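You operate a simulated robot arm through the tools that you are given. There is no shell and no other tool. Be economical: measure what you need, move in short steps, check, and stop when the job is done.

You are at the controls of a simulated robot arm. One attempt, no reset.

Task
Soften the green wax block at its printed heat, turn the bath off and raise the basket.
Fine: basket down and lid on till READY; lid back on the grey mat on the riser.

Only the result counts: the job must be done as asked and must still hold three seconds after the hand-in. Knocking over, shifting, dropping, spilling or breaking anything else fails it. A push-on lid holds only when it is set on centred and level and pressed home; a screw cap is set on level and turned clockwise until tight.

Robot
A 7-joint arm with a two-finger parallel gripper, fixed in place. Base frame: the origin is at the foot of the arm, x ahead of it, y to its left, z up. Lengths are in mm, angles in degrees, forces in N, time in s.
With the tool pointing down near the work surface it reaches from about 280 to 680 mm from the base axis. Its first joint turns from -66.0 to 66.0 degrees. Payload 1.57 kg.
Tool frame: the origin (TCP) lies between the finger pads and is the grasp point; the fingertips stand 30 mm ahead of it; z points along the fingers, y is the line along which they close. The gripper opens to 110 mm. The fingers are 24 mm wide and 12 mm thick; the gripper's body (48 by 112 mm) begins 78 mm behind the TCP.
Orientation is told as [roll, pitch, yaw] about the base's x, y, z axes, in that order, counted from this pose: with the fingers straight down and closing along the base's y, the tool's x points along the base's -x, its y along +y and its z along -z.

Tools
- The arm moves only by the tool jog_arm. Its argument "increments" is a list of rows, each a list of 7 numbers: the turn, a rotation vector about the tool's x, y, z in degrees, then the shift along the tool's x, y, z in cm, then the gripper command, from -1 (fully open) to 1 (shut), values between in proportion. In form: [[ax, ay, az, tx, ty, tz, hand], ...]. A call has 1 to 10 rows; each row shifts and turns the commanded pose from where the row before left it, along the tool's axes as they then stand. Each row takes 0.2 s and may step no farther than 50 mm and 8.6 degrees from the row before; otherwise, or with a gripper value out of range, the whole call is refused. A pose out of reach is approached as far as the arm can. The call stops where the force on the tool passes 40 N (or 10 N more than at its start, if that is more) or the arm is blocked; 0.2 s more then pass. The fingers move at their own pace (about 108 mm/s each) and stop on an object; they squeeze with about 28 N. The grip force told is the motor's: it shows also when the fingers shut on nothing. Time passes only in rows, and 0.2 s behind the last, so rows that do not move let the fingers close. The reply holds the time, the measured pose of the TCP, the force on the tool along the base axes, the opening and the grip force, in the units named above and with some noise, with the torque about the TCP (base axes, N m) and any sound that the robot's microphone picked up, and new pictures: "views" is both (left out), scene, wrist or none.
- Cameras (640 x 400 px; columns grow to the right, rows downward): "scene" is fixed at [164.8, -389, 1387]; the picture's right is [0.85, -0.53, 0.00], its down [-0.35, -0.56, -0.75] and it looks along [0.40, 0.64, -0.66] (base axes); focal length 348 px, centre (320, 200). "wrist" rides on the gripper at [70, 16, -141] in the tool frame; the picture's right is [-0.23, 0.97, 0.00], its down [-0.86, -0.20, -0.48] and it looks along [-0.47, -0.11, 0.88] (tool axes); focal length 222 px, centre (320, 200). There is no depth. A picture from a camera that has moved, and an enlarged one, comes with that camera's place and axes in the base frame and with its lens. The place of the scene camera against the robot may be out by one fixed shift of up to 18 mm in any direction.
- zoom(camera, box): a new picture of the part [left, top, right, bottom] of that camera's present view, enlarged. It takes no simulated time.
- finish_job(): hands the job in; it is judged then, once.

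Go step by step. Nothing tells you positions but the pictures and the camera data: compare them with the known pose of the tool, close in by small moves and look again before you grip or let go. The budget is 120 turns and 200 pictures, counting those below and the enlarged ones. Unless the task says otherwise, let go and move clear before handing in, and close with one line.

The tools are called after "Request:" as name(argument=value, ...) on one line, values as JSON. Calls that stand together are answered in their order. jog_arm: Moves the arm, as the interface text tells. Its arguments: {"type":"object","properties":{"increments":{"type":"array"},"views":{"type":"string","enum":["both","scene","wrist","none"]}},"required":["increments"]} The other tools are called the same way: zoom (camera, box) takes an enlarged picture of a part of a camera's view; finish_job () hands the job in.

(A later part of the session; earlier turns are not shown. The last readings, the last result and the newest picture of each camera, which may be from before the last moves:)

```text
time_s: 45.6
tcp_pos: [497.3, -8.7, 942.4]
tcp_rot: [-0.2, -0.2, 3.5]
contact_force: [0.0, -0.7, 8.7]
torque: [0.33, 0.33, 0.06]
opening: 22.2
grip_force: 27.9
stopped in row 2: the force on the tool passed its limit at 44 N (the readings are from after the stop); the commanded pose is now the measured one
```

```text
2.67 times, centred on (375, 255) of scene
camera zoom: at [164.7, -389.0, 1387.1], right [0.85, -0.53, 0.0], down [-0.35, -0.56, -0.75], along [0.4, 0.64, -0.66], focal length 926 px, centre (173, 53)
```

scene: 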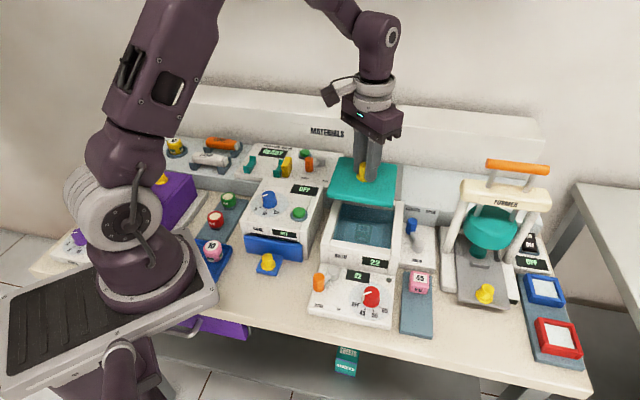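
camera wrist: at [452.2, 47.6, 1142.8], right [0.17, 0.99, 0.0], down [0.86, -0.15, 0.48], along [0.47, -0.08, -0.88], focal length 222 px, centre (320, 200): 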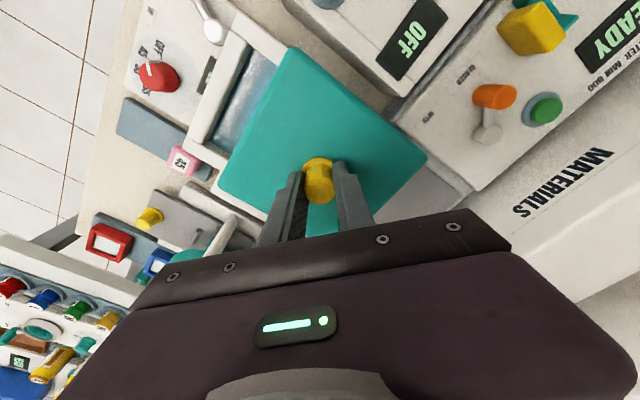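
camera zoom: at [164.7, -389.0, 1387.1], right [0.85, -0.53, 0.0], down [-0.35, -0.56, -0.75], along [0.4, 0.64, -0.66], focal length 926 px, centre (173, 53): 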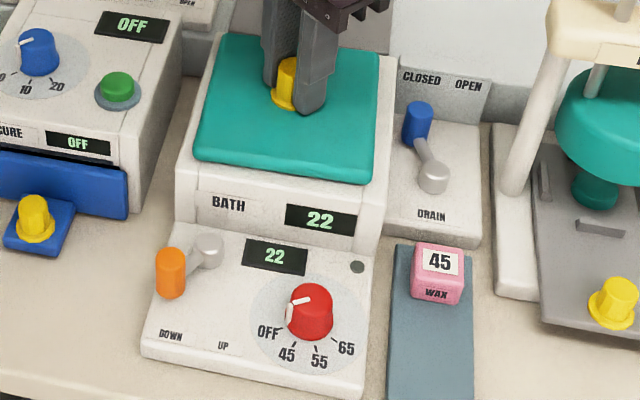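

The lid is seated. I'll release the knob, rise, and go above the dial with yaw about −35°.

Request:
jog_arm(increments=[[0, 0, 0, 0, 0, 0, 0.6], [0, 0, 0, 0, 0, 0, 0.2], [0, 0, 0, 0, 0, -3, 0.2], [0, 0, 0, 0, 0, -4, 0.2], [0, 0, 0, 0, 0, 0, 0.2]], views="scene")

Request:
jog_arm(increments=[[0, 0, 0, 2.8, -4.0, 0, 0.2], [0, 0, 0, 2.8, -4.0, 0, 0.2], [0, 0, 0, 2.8, -4.0, 0, 0.2], [0, 0, 7.7, 0, 0, 0, 0.1], [0, 0, 7.7, 0, 0, 0, 0.1], [0, 0, 7.7, 0, 0, 0, 0.1], [0, 0, 7.7, 0, 0, 0, 0.1], [0, 0, 7.7, 0, 0, 0, 0.1], [0, 0, 0, 0, 0, 0, 0.1]], views="wrist")

Request:
zoom(camera="scene", box=[300, 170, 440, 330])

```text
time_s: 46.9
tcp_pos: [497.1, -8.1, 1013.9]
tcp_rot: [-0.2, -0.2, 3.6]
contact_force: [-0.4, -0.9, -0.2]
torque: [0.01, -0.01, 0.02]
opening: 44.0
grip_force: 0.1
```

scene: 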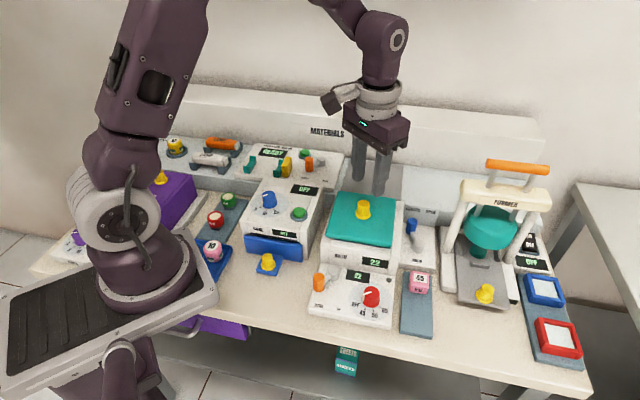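

```text
time_s: 48.9
tcp_pos: [419.4, -133.1, 1011.3]
tcp_rot: [0.0, -0.3, -35.1]
contact_force: [0.0, -1.0, 0.0]
torque: [0.0, 0.04, 0.02]
opening: 49.4
grip_force: 0.0
camera wrist: at [371.1, -78.3, 1152.4], right [0.75, 0.67, 0.0], down [0.58, -0.65, 0.48], along [0.32, -0.36, -0.88], focal length 222 px, centre (320, 200)
```

wrist: 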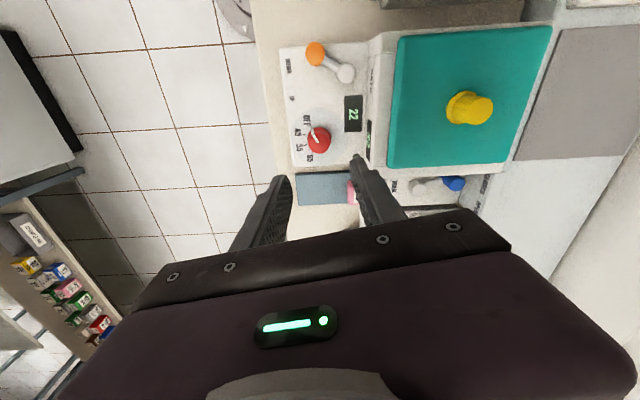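

```text
2.50 times, centred on (370, 250) of scene
camera zoom: at [164.8, -389.0, 1387.0], right [0.85, -0.53, 0.0], down [-0.35, -0.56, -0.75], along [0.4, 0.64, -0.66], focal length 869 px, centre (195, 75)
```

zoom: 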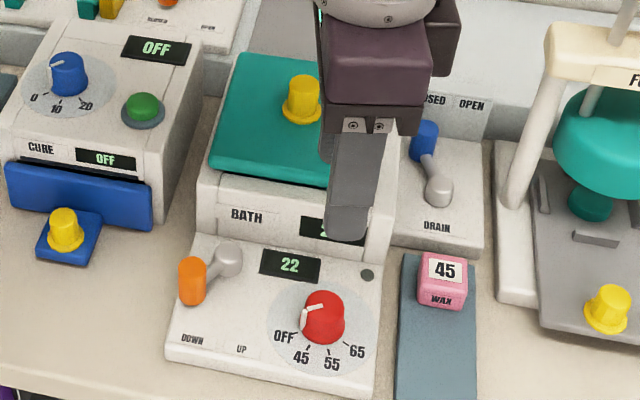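

The dial is nearly under the TCP. I'll lower and check.

Request:
jog_arm(increments=[[0, 0, 0, 0, 0, 4, 0.1], [0, 0, 0, 0, 0, 4, 0.1], [0, 0, 0, 0, 0, 0, 0.1]], views="none")

Request:
zoom(camera="wrist", box=[240, 100, 400, 200])

Request:
zoom(camera="scene", box=[310, 230, 420, 330])

```text
time_s: 49.6
tcp_pos: [419.4, -130.4, 931.3]
tcp_rot: [-0.1, -0.3, -35.0]
contact_force: [0.8, 0.2, -0.4]
torque: [-0.03, 0.01, 0.0]
opening: 49.7
grip_force: 0.0
```

```text
4.00 times, centred on (320, 150) of wrist
camera zoom: at [370.3, -76.6, 1072.4], right [0.75, 0.67, 0.0], down [0.58, -0.65, 0.48], along [0.32, -0.36, -0.88], focal length 888 px, centre (320, 400)
```

zoom: 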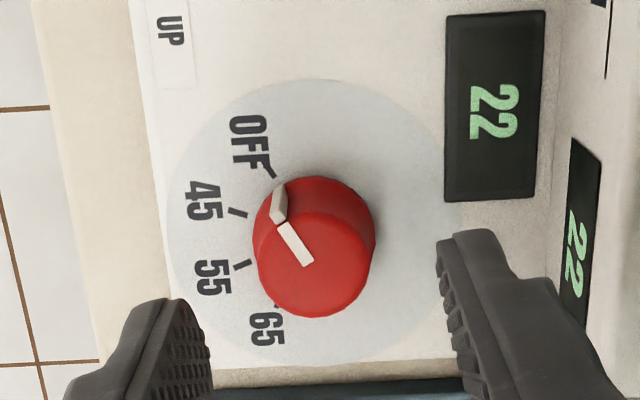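

```text
4.00 times, centred on (365, 280) of scene
camera zoom: at [164.8, -389.0, 1387.0], right [0.85, -0.53, 0.0], down [-0.35, -0.56, -0.75], along [0.4, 0.64, -0.66], focal length 1390 px, centre (140, -120)
```

zoom: 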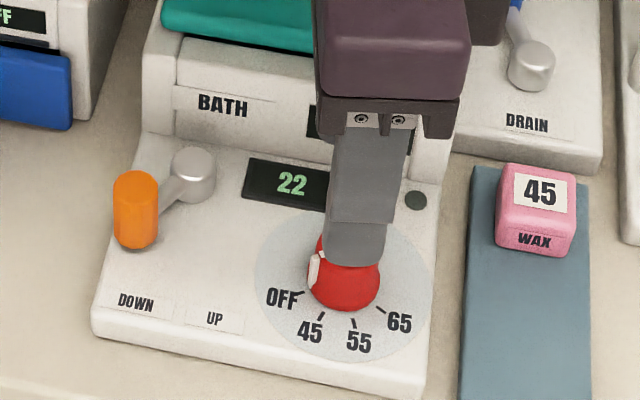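

Request:
jog_arm(increments=[[0, 0, 0, 0, -0.2, 1.5, 0.1], [0, 0, 0, 0, 0, 1.5, 0.1], [0, 0, 0, 0, 0, 0.8, 0.1], [0, 0, 0, 0, 0, 0.6, 0.1], [0, 0, 0, 0, 0, 0, 0.1]], views="none")

Request:
zoom(camera="wrist", box=[240, 120, 400, 220])

Request:
zoom(camera="scene", box=[310, 230, 420, 330])

```text
time_s: 50.9
tcp_pos: [419.3, -135.5, 888.9]
tcp_rot: [0.1, -0.3, -35.0]
contact_force: [0.5, 0.5, -0.2]
torque: [-0.04, -0.01, 0.0]
opening: 49.7
grip_force: 0.1
```

```text
4.00 times, centred on (320, 170) of wrist
camera zoom: at [370.5, -80.5, 1028.3], right [0.75, 0.67, 0.0], down [0.58, -0.65, 0.48], along [0.32, -0.36, -0.88], focal length 888 px, centre (320, 320)
```

zoom: 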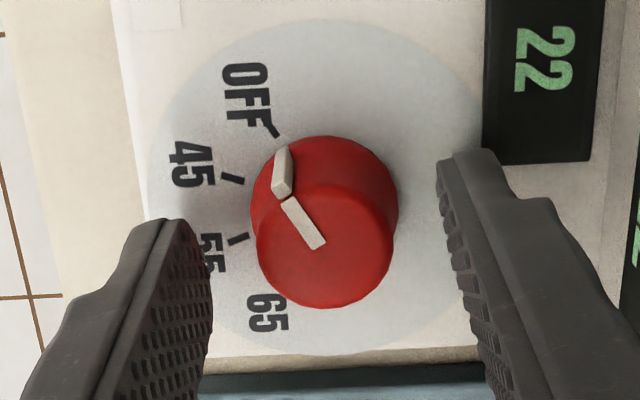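

```text
4.00 times, centred on (365, 280) of scene
camera zoom: at [164.8, -389.0, 1387.0], right [0.85, -0.53, 0.0], down [-0.35, -0.56, -0.75], along [0.4, 0.64, -0.66], focal length 1390 px, centre (140, -120)
```

zoom: 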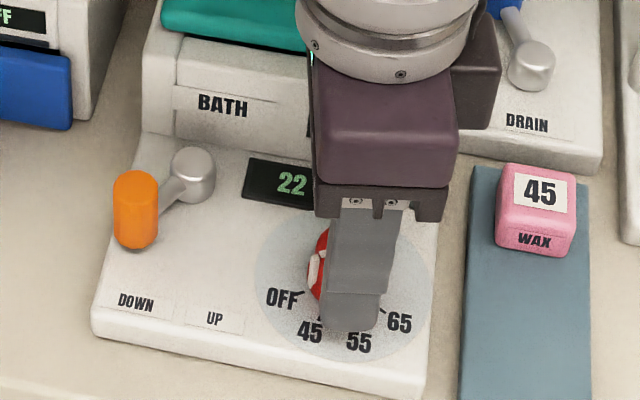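

Centred. I'll lower a bit more and grip the dial.

Request:
jog_arm(increments=[[0, 0, 0, 0, 0, 0.2, 0.1], [0, 0, 0, 0, 0, 0.2, 0.1], [0, 0, 0, 0, 0, 0, 0.4], [0, 0, 0, 0, 0, 0, 0.7], [0, 0, 0, 0, 0, 0, 1], [0, 0, 0, 0, 0, 0, 1]], views="none")

Request:
zoom(camera="wrist", box=[240, 120, 400, 220])

```text
time_s: 52.2
tcp_pos: [421.2, -135.5, 884.2]
tcp_rot: [0.1, -0.3, -34.9]
contact_force: [7.7, 11.5, -3.2]
torque: [0.25, -0.34, 0.11]
opening: 28.3
grip_force: 38.4
```

```text
4.00 times, centred on (320, 170) of wrist
camera zoom: at [371.2, -80.6, 1024.1], right [0.74, 0.67, 0.0], down [0.58, -0.65, 0.48], along [0.32, -0.36, -0.88], focal length 888 px, centre (320, 320)
```

zoom: 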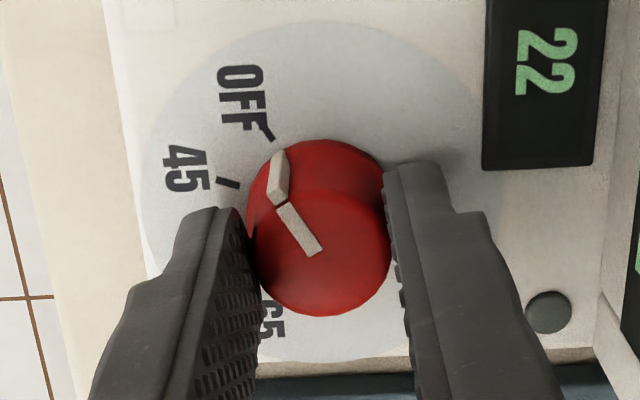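

Gripped. I'll turn counter-clockwise (viewed from above) in steps toward 55.

Request:
jog_arm(increments=[[0, 0, 0, 0, 0.1, 0, 1], [0, 0, -8, 0, 0, 0, 1], [0, 0, -8, 0, 0, 0, 1], [0, 0, -8, 0, 0, 0, 1], [0, 0, -8, 0, 0, 0, 1], [0, 0, -8, 0, 0, 0, 1], [0, 0, 0, 0, 0, 0, 1]], views="none")

Request:
zoom(camera="wrist", box=[240, 120, 400, 220])

Request:
zoom(camera="scene", box=[310, 230, 420, 330])

```text
time_s: 53.9
tcp_pos: [419.9, -135.4, 884.2]
tcp_rot: [-0.3, -0.3, 5.0]
contact_force: [4.0, -9.9, -12.3]
torque: [-0.21, 0.18, 0.02]
opening: 28.0
grip_force: 38.7
```

```text
4.00 times, centred on (320, 170) of wrist
camera zoom: at [347.9, -124.2, 1024.2], right [0.14, 0.99, 0.0], down [0.87, -0.12, 0.48], along [0.48, -0.07, -0.88], focal length 888 px, centre (320, 320)
```

zoom: 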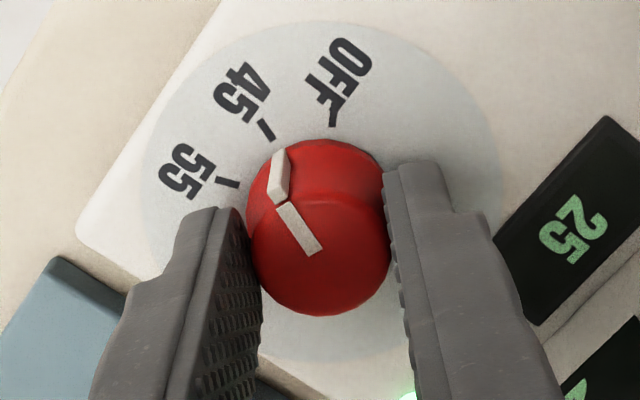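

```text
4.00 times, centred on (365, 280) of scene
camera zoom: at [165.1, -389.3, 1386.9], right [0.85, -0.53, 0.0], down [-0.35, -0.56, -0.75], along [0.4, 0.64, -0.66], focal length 1390 px, centre (140, -120)
```

zoom: 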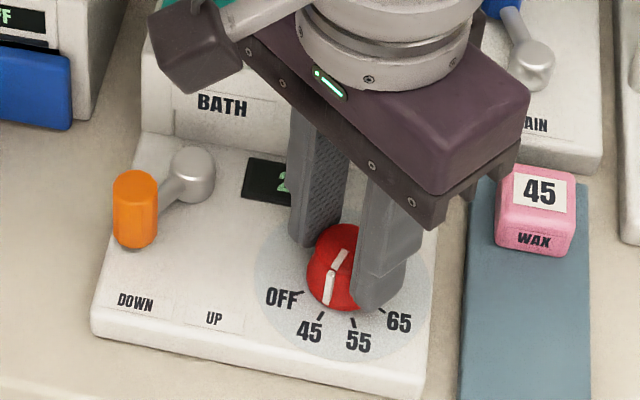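

It's at 45 and heating. I'll turn another 40° to 55.

Request:
jog_arm(increments=[[0, 0, -8, 0, 0, 0, 1], [0, 0, -8, 0, 0, 0, 1], [0, 0, -8, 0, 0, 0, 1], [0, 0, -8, 0, 0, 0, 1], [0, 0, -8, 0, 0, 0, 1], [0, 0, 0, 0, 0, 0, 1]], views="none")

Request:
zoom(camera="wrist", box=[240, 120, 400, 220])

Request:
zoom(camera="scene", box=[310, 230, 420, 330])

```text
time_s: 55.2
tcp_pos: [421.1, -137.4, 884.0]
tcp_rot: [-0.5, 0.0, 44.9]
contact_force: [6.3, -25.8, 2.9]
torque: [-0.82, 0.16, 0.0]
opening: 28.5
grip_force: 38.0
```

```text
4.00 times, centred on (320, 170) of wrist
camera zoom: at [358.2, -172.9, 1024.4], right [-0.53, 0.85, -0.01], down [0.74, 0.47, 0.48], along [0.41, 0.25, -0.88], focal length 888 px, centre (320, 320)
```

zoom: 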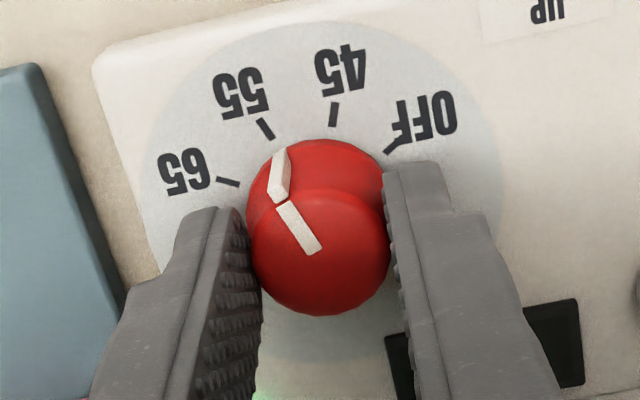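

```text
4.00 times, centred on (365, 280) of scene
camera zoom: at [165.0, -389.6, 1386.8], right [0.85, -0.53, 0.0], down [-0.35, -0.56, -0.75], along [0.4, 0.64, -0.66], focal length 1390 px, centre (140, -120)
```

zoom: 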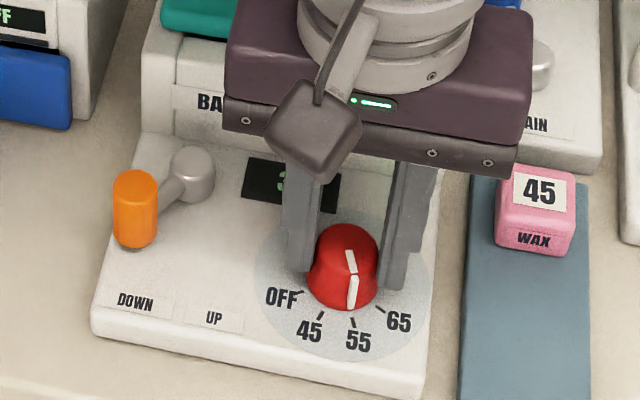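

The pointer is at 55. I'll release, rise and watch the displays.

Request:
jog_arm(increments=[[0, 0, 0, 0.05, -0.08, 0, 1], [0, 0, 0, 0, 0, 0, 0.4], [0, 0, 0, 0, 0, 0, 0.1], [0, 0, 0, 0, 0, -4, 0.1], [0, 0, 0, 0, 0, -4, 0.1], [0, 0, 0, 0, 0, -4, 0.1], [0, 0, 0, 3, 4, 0, 0.1], [0, 0, 0, 3, 4, 0, 0.1], [0, 0, 0, 0, 0, 0, 0.1]], views="none")

Request:
zoom(camera="scene", box=[300, 170, 440, 330])

```text
time_s: 57.2
tcp_pos: [321.3, -120.8, 1003.3]
tcp_rot: [-0.3, 0.0, 45.0]
contact_force: [0.7, -0.2, 1.2]
torque: [0.01, 0.0, 0.02]
opening: 49.3
grip_force: 0.0
```

```text
2.50 times, centred on (370, 250) of scene
camera zoom: at [164.8, -389.0, 1387.1], right [0.85, -0.53, 0.0], down [-0.35, -0.56, -0.75], along [0.4, 0.64, -0.66], focal length 869 px, centre (195, 75)
```

zoom: 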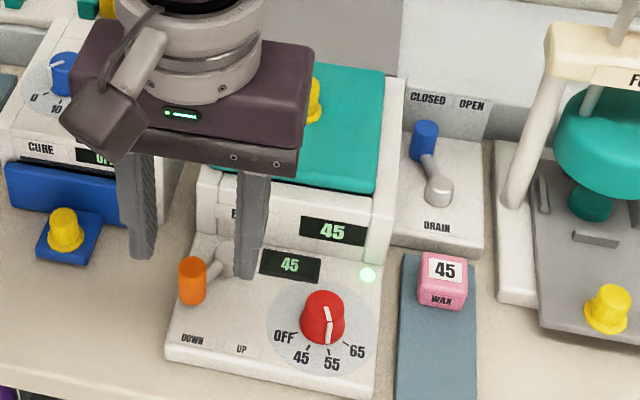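

It is heating (45). I'll wait for READY.

Request:
jog_arm(increments=[[0, 0, 0, 0, 0, 0, 0.1], [0, 0, 0, 0, 0, 0, 0.1], [0, 0, 0, 0, 0, 0, 0.1], [0, 0, 0, 0, 0, 0, 0.1], [0, 0, 0, 0, 0, 0, 0.1], [0, 0, 0, 0, 0, 0, 0.1]], views="none")

Request:
zoom(camera="scene", box=[300, 170, 440, 330])

```text
time_s: 58.6
tcp_pos: [322.8, -120.8, 1003.8]
tcp_rot: [-0.3, 0.0, 45.1]
contact_force: [-1.0, 0.8, -0.7]
torque: [0.04, 0.02, 0.01]
opening: 49.5
grip_force: 0.0
```

```text
2.50 times, centred on (370, 250) of scene
camera zoom: at [164.8, -389.0, 1387.0], right [0.85, -0.53, 0.0], down [-0.35, -0.56, -0.75], along [0.4, 0.64, -0.66], focal length 869 px, centre (195, 75)
```

zoom: 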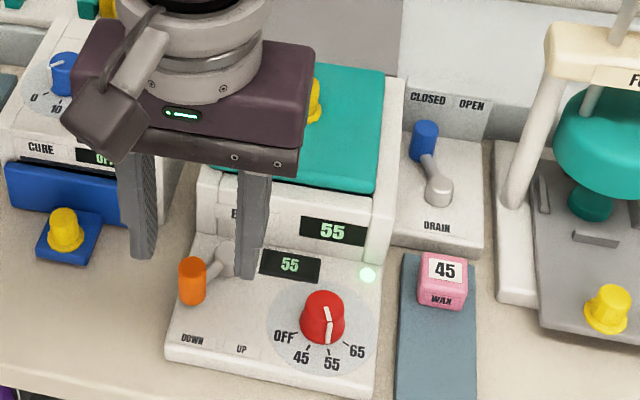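

It has reached 55. I'll wait a little more for READY.

Request:
jog_arm(increments=[[0, 0, 0, 0, 0, 0, 0.1], [0, 0, 0, 0, 0, 0, 0.1], [0, 0, 0, 0, 0, 0, 0.1], [0, 0, 0, 0, 0, 0, 0.1], [0, 0, 0, 0, 0, 0, 0.1], [0, 0, 0, 0, 0, 0, 0.1], [0, 0, 0, 0, 0, 0, 0.1], [0, 0, 0, 0, 0, 0, 0.1]], views="none")

Request:
zoom(camera="scene", box=[300, 170, 440, 330])

```text
time_s: 60.5
tcp_pos: [321.6, -121.5, 1002.9]
tcp_rot: [-0.3, 0.0, 44.9]
contact_force: [0.4, 0.7, -0.1]
torque: [-0.01, 0.01, 0.01]
opening: 49.5
grip_force: 0.1
```

```text
2.50 times, centred on (370, 250) of scene
camera zoom: at [164.8, -389.0, 1387.0], right [0.85, -0.53, 0.0], down [-0.35, -0.56, -0.75], along [0.4, 0.64, -0.66], focal length 869 px, centre (195, 75)
```

zoom: 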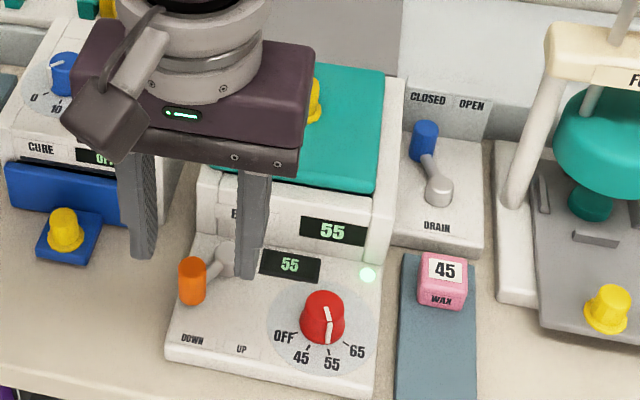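

Request:
jog_arm(increments=[[0, 0, 0, 0, 0, 0, 0.1], [0, 0, 0, 0, 0, 0, 0.1], [0, 0, 0, 0, 0, 0, 0.1], [0, 0, 0, 0, 0, 0, 0.1], [0, 0, 0, 0, 0, 0, 0.1], [0, 0, 0, 0, 0, 0, 0.1], [0, 0, 0, 0, 0, 0, 0.1], [0, 0, 0, 0, 0, 0, 0.1], [0, 0, 0, 0, 0, 0, 0.1], [0, 0, 0, 0, 0, 0, 0.1]], views="none")

Request:
zoom(camera="scene", box=[300, 170, 440, 330])

```text
time_s: 62.6
tcp_pos: [321.5, -121.6, 1003.3]
tcp_rot: [-0.3, -0.1, 45.0]
contact_force: [0.0, -0.6, -0.5]
torque: [0.01, 0.03, -0.01]
opening: 49.5
grip_force: 0.0
```

```text
2.50 times, centred on (370, 250) of scene
camera zoom: at [164.8, -389.0, 1387.0], right [0.85, -0.53, 0.0], down [-0.35, -0.56, -0.75], along [0.4, 0.64, -0.66], focal length 869 px, centre (195, 75)
```

zoom: 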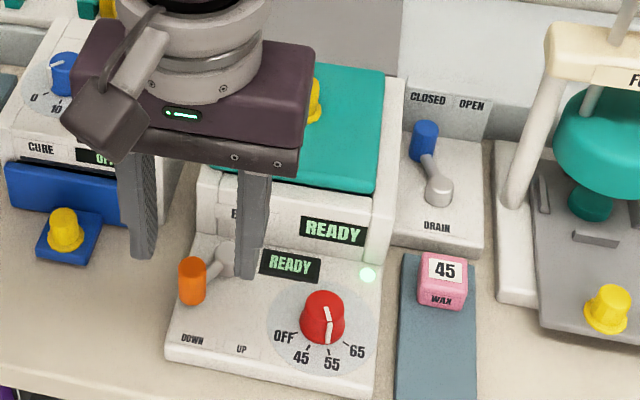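

READY is shown. I'll return to the dial and regrip it.

Request:
jog_arm(increments=[[0, 0, 0, -2.95, -4.0, 0, 0.1], [0, 0, 0, -2.95, -4.0, 0, 0.1], [0, 0, 0, 0, 0, 4, 0.1], [0, 0, 0, 0, 0, 4, 0.1], [0, 0, 0, 0, 0, 0, 0.1]], views="none")

Request:
zoom(camera="wrist", box=[240, 100, 400, 200])

```text
time_s: 63.9
tcp_pos: [419.4, -137.1, 924.9]
tcp_rot: [-0.3, 0.0, 44.9]
contact_force: [0.6, -0.7, -0.9]
torque: [0.02, 0.01, 0.01]
opening: 49.4
grip_force: 0.1
```

```text
4.00 times, centred on (320, 150) of wrist
camera zoom: at [357.1, -173.6, 1065.5], right [-0.53, 0.85, 0.0], down [0.74, 0.46, 0.48], along [0.41, 0.25, -0.88], focal length 888 px, centre (320, 400)
```

zoom: 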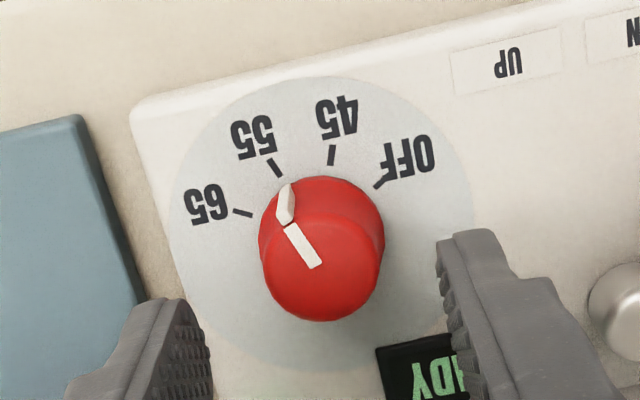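

Request:
jog_arm(increments=[[0, 0, 0, 0, -0.05, 1.5, 0.1], [0, 0, 0, 0, 0, 1.5, 0.1], [0, 0, 0, 0, 0, 0.8, 0.1], [0, 0, 0, 0, 0, 0.3, 0.1], [0, 0, 0, 0, 0, 0, 0.4], [0, 0, 0, 0, 0, 0, 0.7], [0, 0, 0, 0, 0, 0, 1], [0, 0, 0, 0, 0, 0, 1]], views="none")

Request:
jog_arm(increments=[[0, 0, 8, 0, 0, 0, 1], [0, 0, 8, 0, 0, 0, 1], [0, 0, 8, 0, 0, 0, 1], [0, 0, 8, 0, 0, 0, 1], [0, 0, 8, 0, 0, 0, 1], [0, 0, 8, 0, 0, 0, 1], [0, 0, 8, 0, 0, 0, 1], [0, 0, 8, 0, 0, 0, 1], [0, 0, 8, 0, 0, 0, 1], [0, 0, 8, 0, 0, 0, 1]], views="none")

Request:
zoom(camera="wrist", box=[240, 100, 400, 200])

```text
time_s: 65.7
tcp_pos: [419.9, -137.6, 882.5]
tcp_rot: [-0.3, 0.1, 45.0]
contact_force: [-1.0, 1.1, -2.8]
torque: [0.16, 0.06, 0.02]
opening: 28.3
grip_force: 38.5
```

```text
time_s: 67.7
tcp_pos: [419.6, -135.6, 883.0]
tcp_rot: [0.1, -0.3, -25.8]
contact_force: [-1.3, 5.0, 6.9]
torque: [0.07, -0.02, 0.01]
opening: 28.3
grip_force: 38.4
stopped in row 10: the force on the tool passed its limit at 41 N (the readings are from after the stop); the commanded pose is now the measured one
```

```text
4.00 times, centred on (320, 150) of wrist
camera zoom: at [363.4, -89.5, 1023.4], right [0.63, 0.78, 0.0], down [0.68, -0.55, 0.48], along [0.38, -0.3, -0.88], focal length 888 px, centre (320, 400)
```

zoom: 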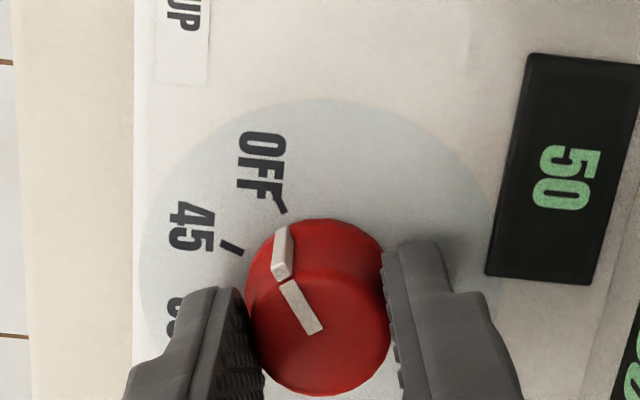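

9° remain to OFF, so I'll finish the turn.

Request:
jog_arm(increments=[[0, 0, 4.6, 0, 0, 0, 1], [0, 0, 4.6, 0, 0, 0, 1], [0, 0, 0, 0, 0, 0, 1]], views="none")

Request:
zoom(camera="wrist", box=[240, 100, 400, 200])

```text
time_s: 68.5
tcp_pos: [419.1, -133.9, 882.3]
tcp_rot: [0.1, -0.4, -35.1]
contact_force: [2.7, 13.7, 11.8]
torque: [0.37, 0.17, 0.75]
opening: 28.3
grip_force: 38.2
```

```text
4.00 times, centred on (320, 150) of wrist
camera zoom: at [371.5, -81.2, 1023.2], right [0.74, 0.67, 0.0], down [0.58, -0.65, 0.48], along [0.32, -0.36, -0.88], focal length 888 px, centre (320, 400)
```

zoom: 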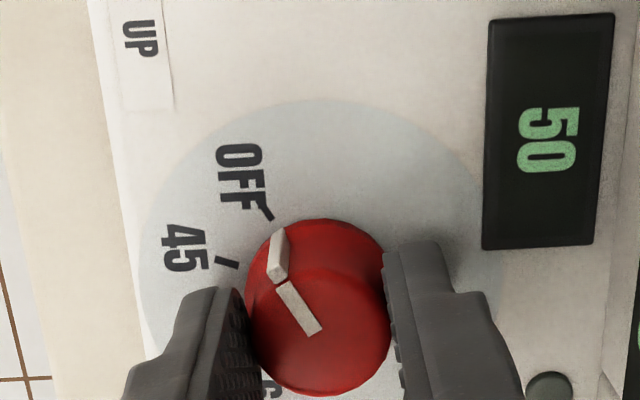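

The bath is OFF (lamp dark). I'll release and rise.

Request:
jog_arm(increments=[[0, 0, 0, 0, 0, 0, 0.4], [0, 0, 0, 0, 0, 0, 0.1], [0, 0, 0, 0, 0, -4, 0.1], [0, 0, 0, 0, 0, -4, 0.1], [0, 0, 0, 0, 0, -4, 0.1], [0, 0, -8, 0, 0, -1, 0.1], [0, 0, -8, 0, 0, 0, 0.1], [0, 0, -8, 0, 0, 0, 0.1], [0, 0, -8, 0, 0, 0, 0.1], [0, 0, -8, 0, 0, 0, 0.1]], views="none")

Request:
jog_arm(increments=[[0, 0, -8, 0, 0, 0, 0.1], [0, 0, -8, 0, 0, 0, 0.1], [0, 0, -8, 0, 0, 0, 0.1], [0, 0, -8, 0, 0, 0, 0.1], [0, 0, -8, 0, 0, 0, 0.1], [0, 0, 0, 0, 0, 0, 0.1]], views="none")

Request:
zoom(camera="scene", box=[300, 170, 440, 330])

```text
time_s: 70.7
tcp_pos: [421.0, -134.2, 1012.9]
tcp_rot: [-0.1, -0.3, 5.2]
contact_force: [0.9, 0.0, -0.3]
torque: [0.0, -0.03, -0.03]
opening: 49.4
grip_force: 0.0
```

```text
time_s: 72.1
tcp_pos: [420.7, -135.8, 1013.1]
tcp_rot: [-0.3, -0.1, 45.1]
contact_force: [-0.7, 0.7, -0.3]
torque: [-0.02, 0.0, 0.01]
opening: 49.6
grip_force: 0.0
```

```text
2.50 times, centred on (370, 250) of scene
camera zoom: at [164.8, -389.0, 1387.0], right [0.85, -0.53, 0.0], down [-0.35, -0.56, -0.75], along [0.4, 0.64, -0.66], focal length 869 px, centre (195, 75)
```

zoom: 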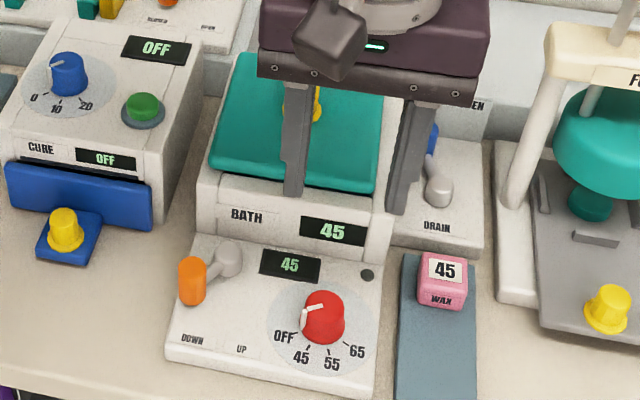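

The dial is OFF. Now to the lid knob.

Request:
jog_arm(increments=[[0, 0, 0, -4.75, 1.18, 0, 0.2], [0, 0, 0, -4.75, 1.18, 0, 0.2], [0, 0, 0, -4.75, 1.18, 0, 0.2], [0, 0, 0, 0, 0, 4.5, 0.2], [0, 0, 0, 0, 0, 0, 0.2]], views="none")

Request:
zoom(camera="wrist", box=[240, 100, 400, 200])

```text
time_s: 73.3
tcp_pos: [496.2, -7.5, 966.5]
tcp_rot: [-0.3, -0.2, 44.9]
contact_force: [-0.4, -0.5, -0.2]
torque: [-0.03, 0.0, 0.04]
opening: 44.0
grip_force: 0.0
```

```text
4.00 times, centred on (320, 150) of wrist
camera zoom: at [433.4, -44.3, 1107.5], right [-0.53, 0.85, 0.0], down [0.74, 0.46, 0.48], along [0.41, 0.25, -0.88], focal length 888 px, centre (320, 400)
```

zoom: 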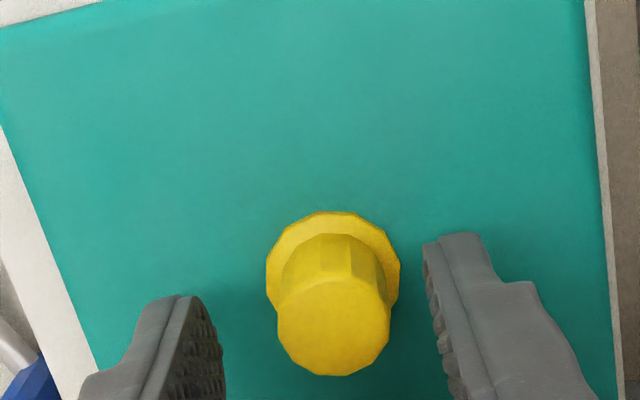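

Request:
jog_arm(increments=[[0, 0, 0, -0.55, 0.1, 0, 0.2], [0, 0, 0, 0, 0, 0.7, 0.2], [0, 0, 0, 0, 0, 0.7, 0.2], [0, 0, 0, 0, 0, 0, 0.2]], views="none")

Request:
zoom(camera="wrist", box=[240, 120, 400, 220])

Request:
zoom(camera="scene", box=[320, 160, 430, 260])

```text
time_s: 74.3
tcp_pos: [498.9, -3.9, 954.7]
tcp_rot: [-0.3, -0.1, 45.0]
contact_force: [0.4, 0.5, -0.9]
torque: [0.0, 0.03, 0.0]
opening: 44.1
grip_force: 0.2
```

```text
4.00 times, centred on (320, 170) of wrist
camera zoom: at [436.5, -41.1, 1095.0], right [-0.53, 0.85, 0.0], down [0.74, 0.46, 0.48], along [0.41, 0.25, -0.88], focal length 888 px, centre (320, 320)
```

zoom: 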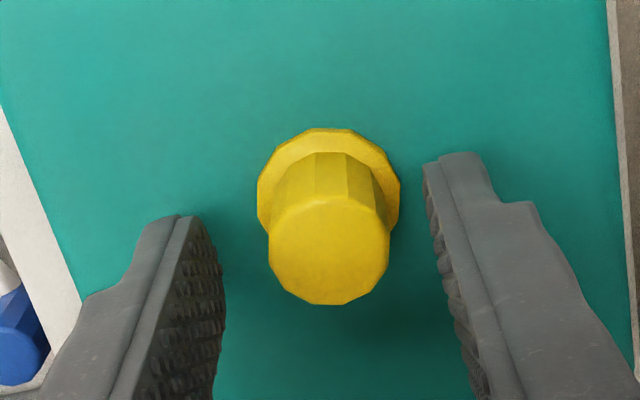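

```text
4.00 times, centred on (375, 210) of scene
camera zoom: at [164.8, -389.0, 1387.0], right [0.85, -0.53, 0.0], down [-0.35, -0.56, -0.75], along [0.4, 0.64, -0.66], focal length 1390 px, centre (100, 160)
```

zoom: 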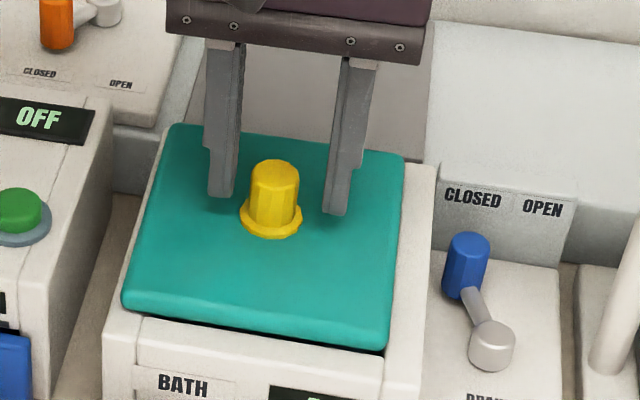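

Request:
jog_arm(increments=[[0, 0, 0, 0, 0.15, 0.4, 0.2], [0, 0, 0, 0, 0, 0.4, 0.2], [0, 0, 0, 0, 0, 0.3, 0.2], [0, 0, 0, 0, 0, 0, 0.45], [0, 0, 0, 0, 0, 0, 0.7], [0, 0, 0, 0, 0, 0, 1], [0, 0, 0, 0, 0, 0, 1]], views="none")

Request:
zoom(camera="wrist", box=[160, 70, 480, 270])

Request:
zoom(camera="scene", box=[320, 160, 430, 260])

```text
time_s: 75.9
tcp_pos: [497.2, -4.4, 943.6]
tcp_rot: [-0.4, -0.1, 44.9]
contact_force: [0.1, -1.0, 3.8]
torque: [0.17, 0.25, -0.01]
opening: 22.6
grip_force: 28.9
```

```text
2.00 times, centred on (320, 170) of wrist
camera zoom: at [435.5, -41.1, 1083.1], right [-0.53, 0.85, 0.0], down [0.74, 0.46, 0.48], along [0.41, 0.25, -0.88], focal length 444 px, centre (320, 260)
```

zoom: 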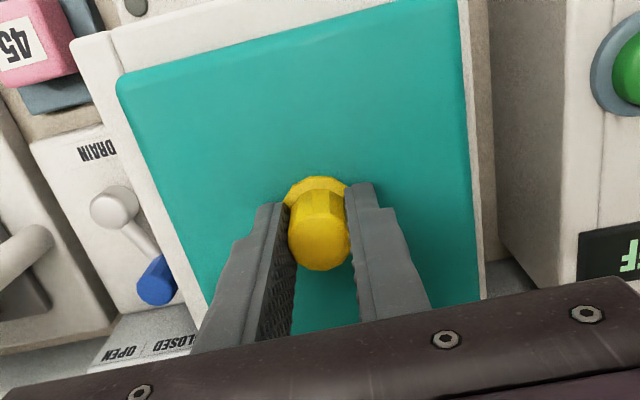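

```text
4.00 times, centred on (375, 210) of scene
camera zoom: at [164.8, -389.0, 1387.1], right [0.85, -0.53, 0.0], down [-0.35, -0.56, -0.75], along [0.4, 0.64, -0.66], focal length 1390 px, centre (100, 160)
```

zoom: 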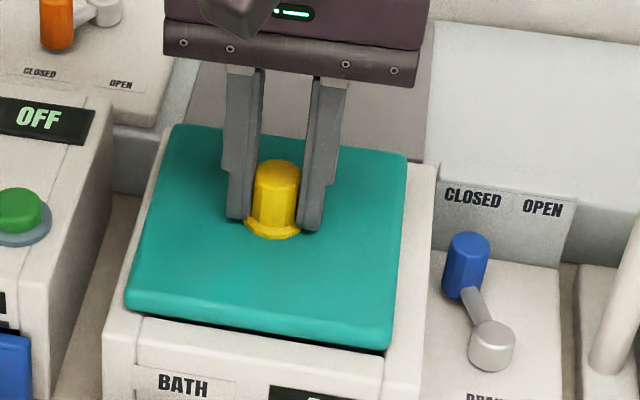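

Gripped. I'll lift slowly.

Request:
jog_arm(increments=[[0, 0, 0, 0, 0, -0.5, 1], [0, 0, 0, 0, 0, -0.5, 1], [0, 0, 0, 0, 0, -0.8, 1], [0, 0, 0, 0, 0, -1, 1], [0, 0, 0, 0, 0, -1, 1], [0, 0, 0, 0, 0, 0, 1]], views="none")

Request:
zoom(camera="scene", box=[310, 130, 430, 260])

Request:
zoom(camera="wrist", box=[160, 50, 480, 250])

```text
time_s: 77.3
tcp_pos: [498.3, -4.4, 981.7]
tcp_rot: [-0.3, -0.2, 45.0]
contact_force: [1.0, 0.7, -0.8]
torque: [0.01, 0.0, 0.0]
opening: 22.4
grip_force: 28.1
```

```text
3.08 times, centred on (370, 195) of scene
camera zoom: at [164.8, -389.0, 1387.0], right [0.85, -0.53, 0.0], down [-0.35, -0.56, -0.75], along [0.4, 0.64, -0.66], focal length 1069 px, centre (166, 215)
```

zoom: 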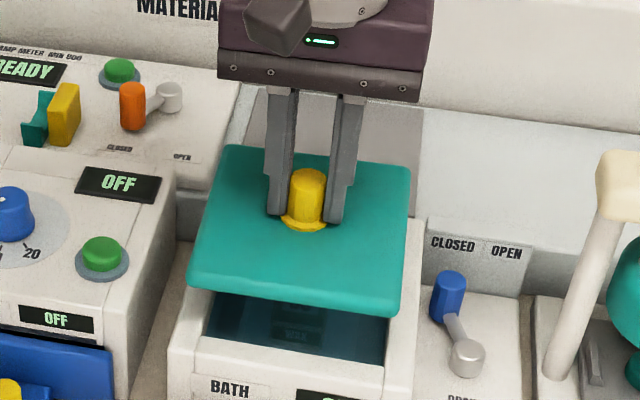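

```text
2.00 times, centred on (320, 150) of wrist
camera zoom: at [436.1, -40.5, 1121.6], right [-0.53, 0.85, 0.0], down [0.74, 0.46, 0.48], along [0.41, 0.25, -0.88], focal length 444 px, centre (320, 300)
```

zoom: 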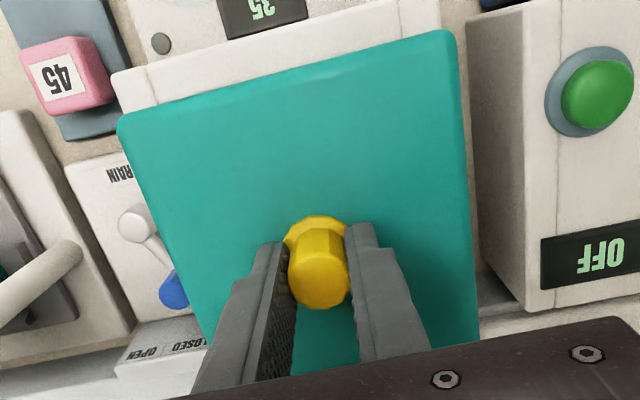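

The lid is held level. I'll carry it back above the mat (to b≈529, r≈361), with a 1.3° yaw trim.

Request:
jog_arm(increments=[[0, 0, 0.7, -1.5, 0, 0, 1], [0, 0, 0.6, -2.5, -0.1, 0, 1], [0, 0, 0, -3, -0.1, 0, 1], [0, 0, 0, -3, -0.1, 0, 1], [0, 0, 0, -3, -0.1, 0, 1], [0, 0, 0, -2.5, -0.1, 0, 1], [0, 0, 0, -1.5, 0, 0, 1], [0, 0, 0, -1, 0, 0, 1], [0, 0, 0, 0, 0, 0, 1]], views="none")

Request:
zoom(camera="scene", box=[310, 100, 430, 220])

Request:
zoom(camera="wrist", box=[160, 50, 480, 250])

```text
time_s: 79.3
tcp_pos: [630.1, 116.5, 982.3]
tcp_rot: [-0.3, -0.2, 43.7]
contact_force: [0.0, 0.6, 0.1]
torque: [-0.01, 0.01, 0.01]
opening: 22.2
grip_force: 28.7
```

```text
3.33 times, centred on (370, 160) of scene
camera zoom: at [164.9, -389.0, 1387.0], right [0.85, -0.53, 0.0], down [-0.35, -0.56, -0.75], along [0.4, 0.64, -0.66], focal length 1158 px, centre (153, 333)
```

zoom: 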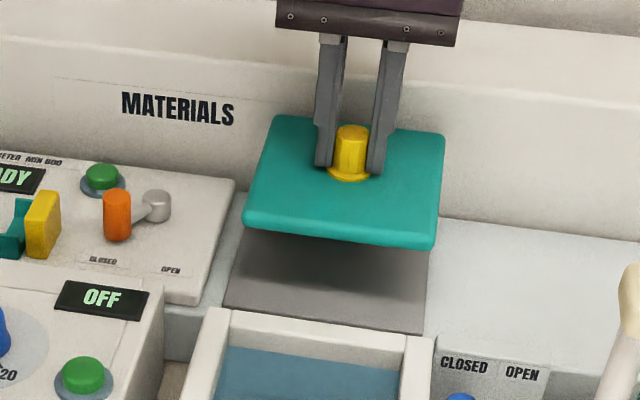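

```text
2.00 times, centred on (320, 150) of wrist
camera zoom: at [567.6, 81.5, 1122.9], right [-0.51, 0.86, 0.0], down [0.75, 0.45, 0.48], along [0.42, 0.24, -0.88], focal length 444 px, centre (320, 300)
```

zoom: 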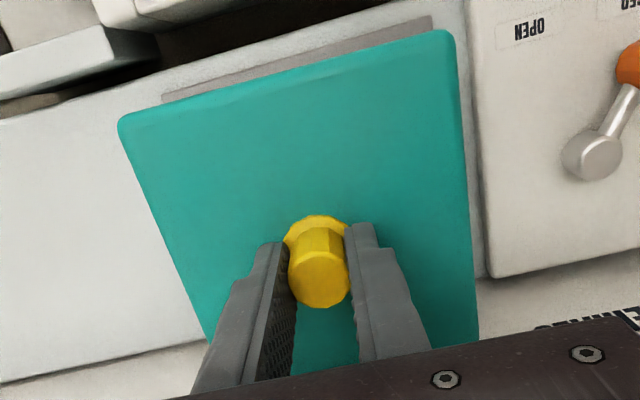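

Request:
jog_arm(increments=[[0, 0, 0, -0.1, 0.25, 0.8, 1], [0, 0, 0, 0, 0, 1, 1], [0, 0, 0, 0, 0, 1, 1], [0, 0, 0, 0, 0, 1, 1], [0, 0, 0, 0, 0, 0.6, 1], [0, 0, 0, 0, 0, 0, 1]], views="none")

Request:
zoom(camera="scene", box=[330, 120, 420, 200])

Request:
zoom(camera="wrist", box=[160, 50, 480, 250])

```text
time_s: 80.7
tcp_pos: [630.2, 119.3, 935.8]
tcp_rot: [-0.3, -0.1, 43.6]
contact_force: [0.2, 0.1, -0.3]
torque: [0.0, -0.03, -0.02]
opening: 22.7
grip_force: 28.1
```

```text
5.00 times, centred on (375, 160) of scene
camera zoom: at [164.8, -389.0, 1387.0], right [0.85, -0.53, 0.0], down [-0.35, -0.56, -0.75], along [0.4, 0.64, -0.66], focal length 1737 px, centre (45, 400)
```

zoom: 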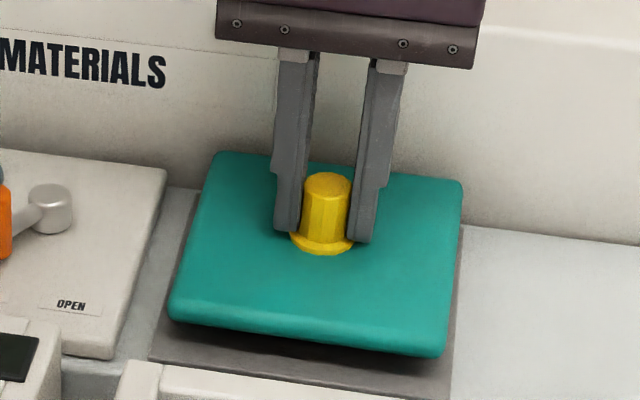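

```text
2.00 times, centred on (320, 150) of wrist
camera zoom: at [566.2, 83.7, 1076.5], right [-0.51, 0.86, 0.0], down [0.75, 0.45, 0.48], along [0.42, 0.24, -0.88], focal length 444 px, centre (320, 300)
```

zoom: 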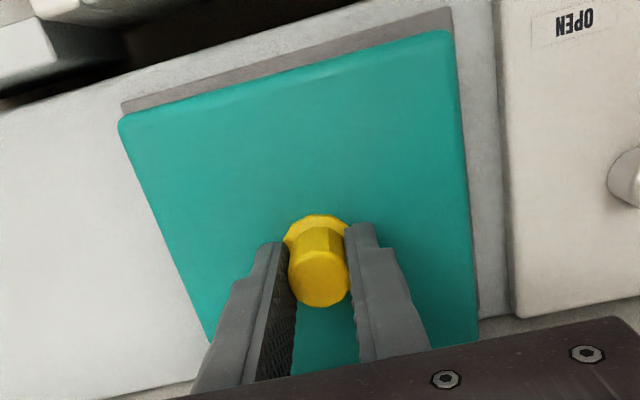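

Request:
jog_arm(increments=[[0, 0, 0, 0, 0.12, 0.3, 1], [0, 0, 0, 0, 0, 0.3, 1], [0, 0, 0, 0, 0, 0.2, 1], [0, 0, 0, 0, 0, 0, 1]], views="none")

Request:
zoom(camera="scene", box=[330, 120, 420, 200])

```text
time_s: 81.7
tcp_pos: [630.5, 120.1, 930.7]
tcp_rot: [-0.3, -0.1, 43.6]
contact_force: [-1.1, 0.0, -0.4]
torque: [0.01, 0.02, -0.03]
opening: 22.7
grip_force: 27.7
```

```text
5.00 times, centred on (375, 160) of scene
camera zoom: at [164.8, -389.0, 1387.0], right [0.85, -0.53, 0.0], down [-0.35, -0.56, -0.75], along [0.4, 0.64, -0.66], focal length 1737 px, centre (45, 400)
```

zoom: 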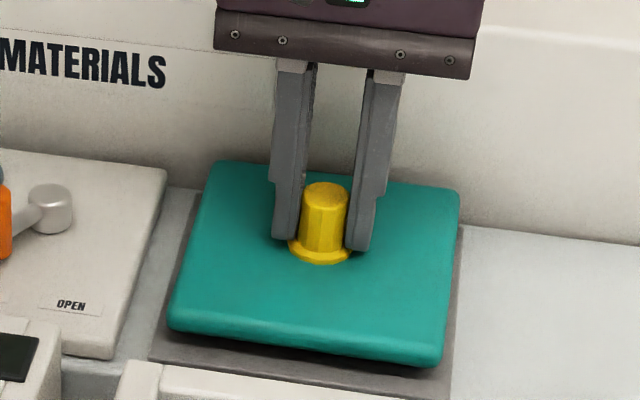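

Request:
jog_arm(increments=[[0, 0, 0, 0, 0, 0.2, 1], [0, 0, 0, 0, 0, 0.15, 1], [0, 0, 0, 0, 0, 0.15, 1], [0, 0, 0, 0, 0, 0, 1]], views="none")

Request:
zoom(camera="scene", box=[330, 120, 420, 200])

```text
time_s: 82.7
tcp_pos: [630.0, 120.6, 925.3]
tcp_rot: [-0.4, -0.3, 43.7]
contact_force: [-2.6, 0.8, 24.2]
torque: [0.4, 0.43, -0.01]
opening: 22.7
grip_force: 28.1
```

```text
5.00 times, centred on (375, 160) of scene
camera zoom: at [164.3, -389.1, 1387.1], right [0.85, -0.53, 0.0], down [-0.35, -0.56, -0.75], along [0.4, 0.64, -0.66], focal length 1737 px, centre (45, 400)
```

zoom: 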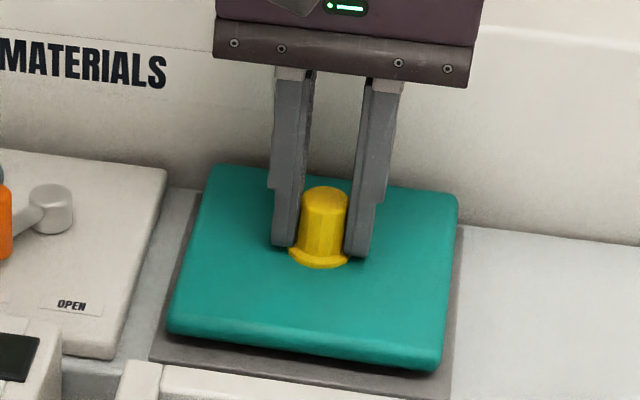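

Seated on the mat. I'll ease off, release and rise.

Request:
jog_arm(increments=[[0, 0, 0, 0, 0, -0.08, 1], [0, 0, 0, 0, 0, 0, 0.6], [0, 0, 0, 0, 0, 0, 0.2], [0, 0, 0, 0, 0, 0, 0.2], [0, 0, 0, 0, 0, -2, 0.2], [0, 0, 0, 0, 0, -4, 0.2], [0, 0, 0, 0, 0, -3.5, 0.2], [0, 0, 0, 0, 0, 0, 0.2]])

Request:
zoom(camera="scene", box=[300, 120, 440, 330])

```text
time_s: 84.5
tcp_pos: [628.9, 119.9, 1019.3]
tcp_rot: [-0.4, -0.2, 43.7]
contact_force: [-0.5, -1.4, 0.0]
torque: [0.0, -0.02, -0.02]
opening: 44.1
grip_force: 0.1
camera wrist: at [565.5, 84.9, 1159.3], right [-0.51, 0.86, 0.0], down [0.75, 0.45, 0.48], along [0.42, 0.24, -0.88], focal length 222 px, centre (320, 200)
```

scene: 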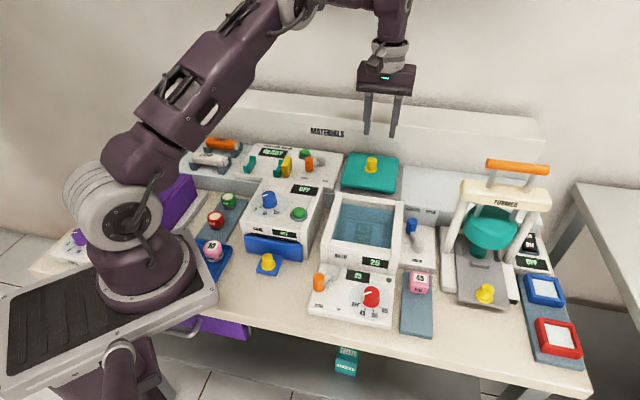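
wrist: 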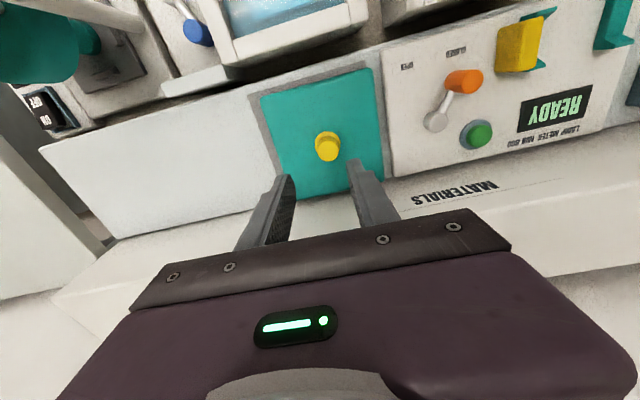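

```text
1.90 times, centred on (370, 225) of scene
camera zoom: at [164.8, -389.0, 1387.1], right [0.85, -0.53, 0.0], down [-0.35, -0.56, -0.75], along [0.4, 0.64, -0.66], focal length 662 px, centre (225, 152)
```

zoom: 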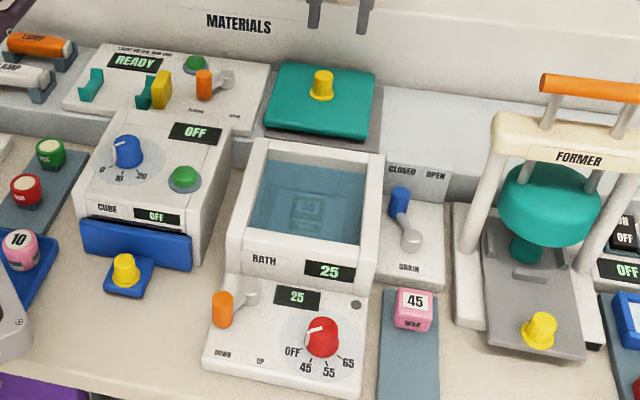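

The lid is on the mat and the dial is OFF. I'll go to the lever to raise the basket.

Request:
jog_arm(increments=[[0, 0, 0, 4.4, 0.8, 0, 0.2], [0, 0, 0, 4.4, 0.8, 0, 0.2], [0, 0, 0, 4.4, 0.8, 0, 0.2], [0, 0, 0, 4.4, 0.8, 0, 0.2], [0, 0, 0, 4.4, 0.8, 0, 0.2], [0, 0, 0, 4.4, 0.8, 0, 0.2], [0, 0, -1.4, 4.4, 0.8, 0, 0.4], [0, 0, 0, 0, 0, 4.5, 0.4], [0, 0, 0, 0, 0, 0, 0.4]], views="none")

Request:
zoom(camera="wrist", box=[240, 70, 400, 170])

```text
time_s: 86.5
tcp_pos: [364.6, -50.6, 974.0]
tcp_rot: [-0.4, -0.1, 45.1]
contact_force: [-0.9, 0.3, -0.1]
torque: [0.02, -0.05, 0.01]
opening: 32.8
grip_force: 0.1
```

```text
4.00 times, centred on (320, 120) of wrist
camera zoom: at [303.4, -87.2, 1114.3], right [-0.53, 0.85, 0.0], down [0.74, 0.47, 0.48], along [0.41, 0.25, -0.88], focal length 888 px, centre (320, 520)
```

zoom: 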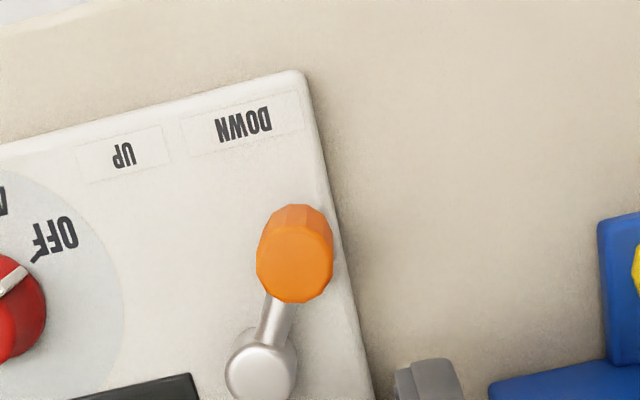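

Request:
jog_arm(increments=[[0, 0, 0, 2.15, -0.3, 0, 0.4], [0, 0, 0, 0, 0, 3, 0.4], [0, 0, 0, 0, 0, 2.8, 0.4], [0, 0, 0, 0, 0, 0, 0.4]], views="none")

Request:
zoom(camera="wrist", box=[240, 100, 400, 200])

```text
time_s: 87.5
tcp_pos: [353.2, -69.8, 915.0]
tcp_rot: [-0.2, -0.1, 45.1]
contact_force: [0.7, -1.0, -0.6]
torque: [0.0, 0.05, 0.01]
opening: 32.9
grip_force: 0.0
```

```text
4.00 times, centred on (320, 150) of wrist
camera zoom: at [290.0, -105.3, 1055.8], right [-0.53, 0.85, 0.0], down [0.74, 0.47, 0.48], along [0.41, 0.25, -0.88], focal length 888 px, centre (320, 400)
```

zoom: 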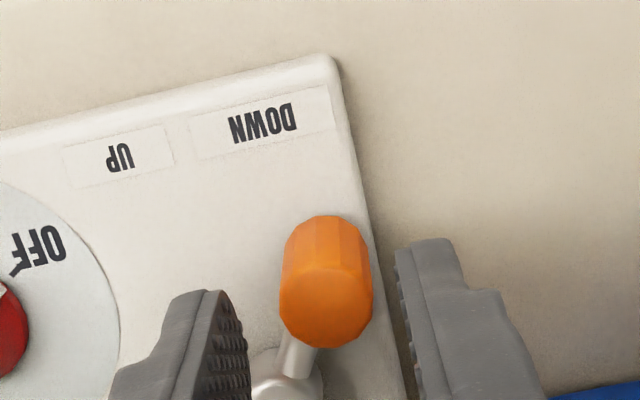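

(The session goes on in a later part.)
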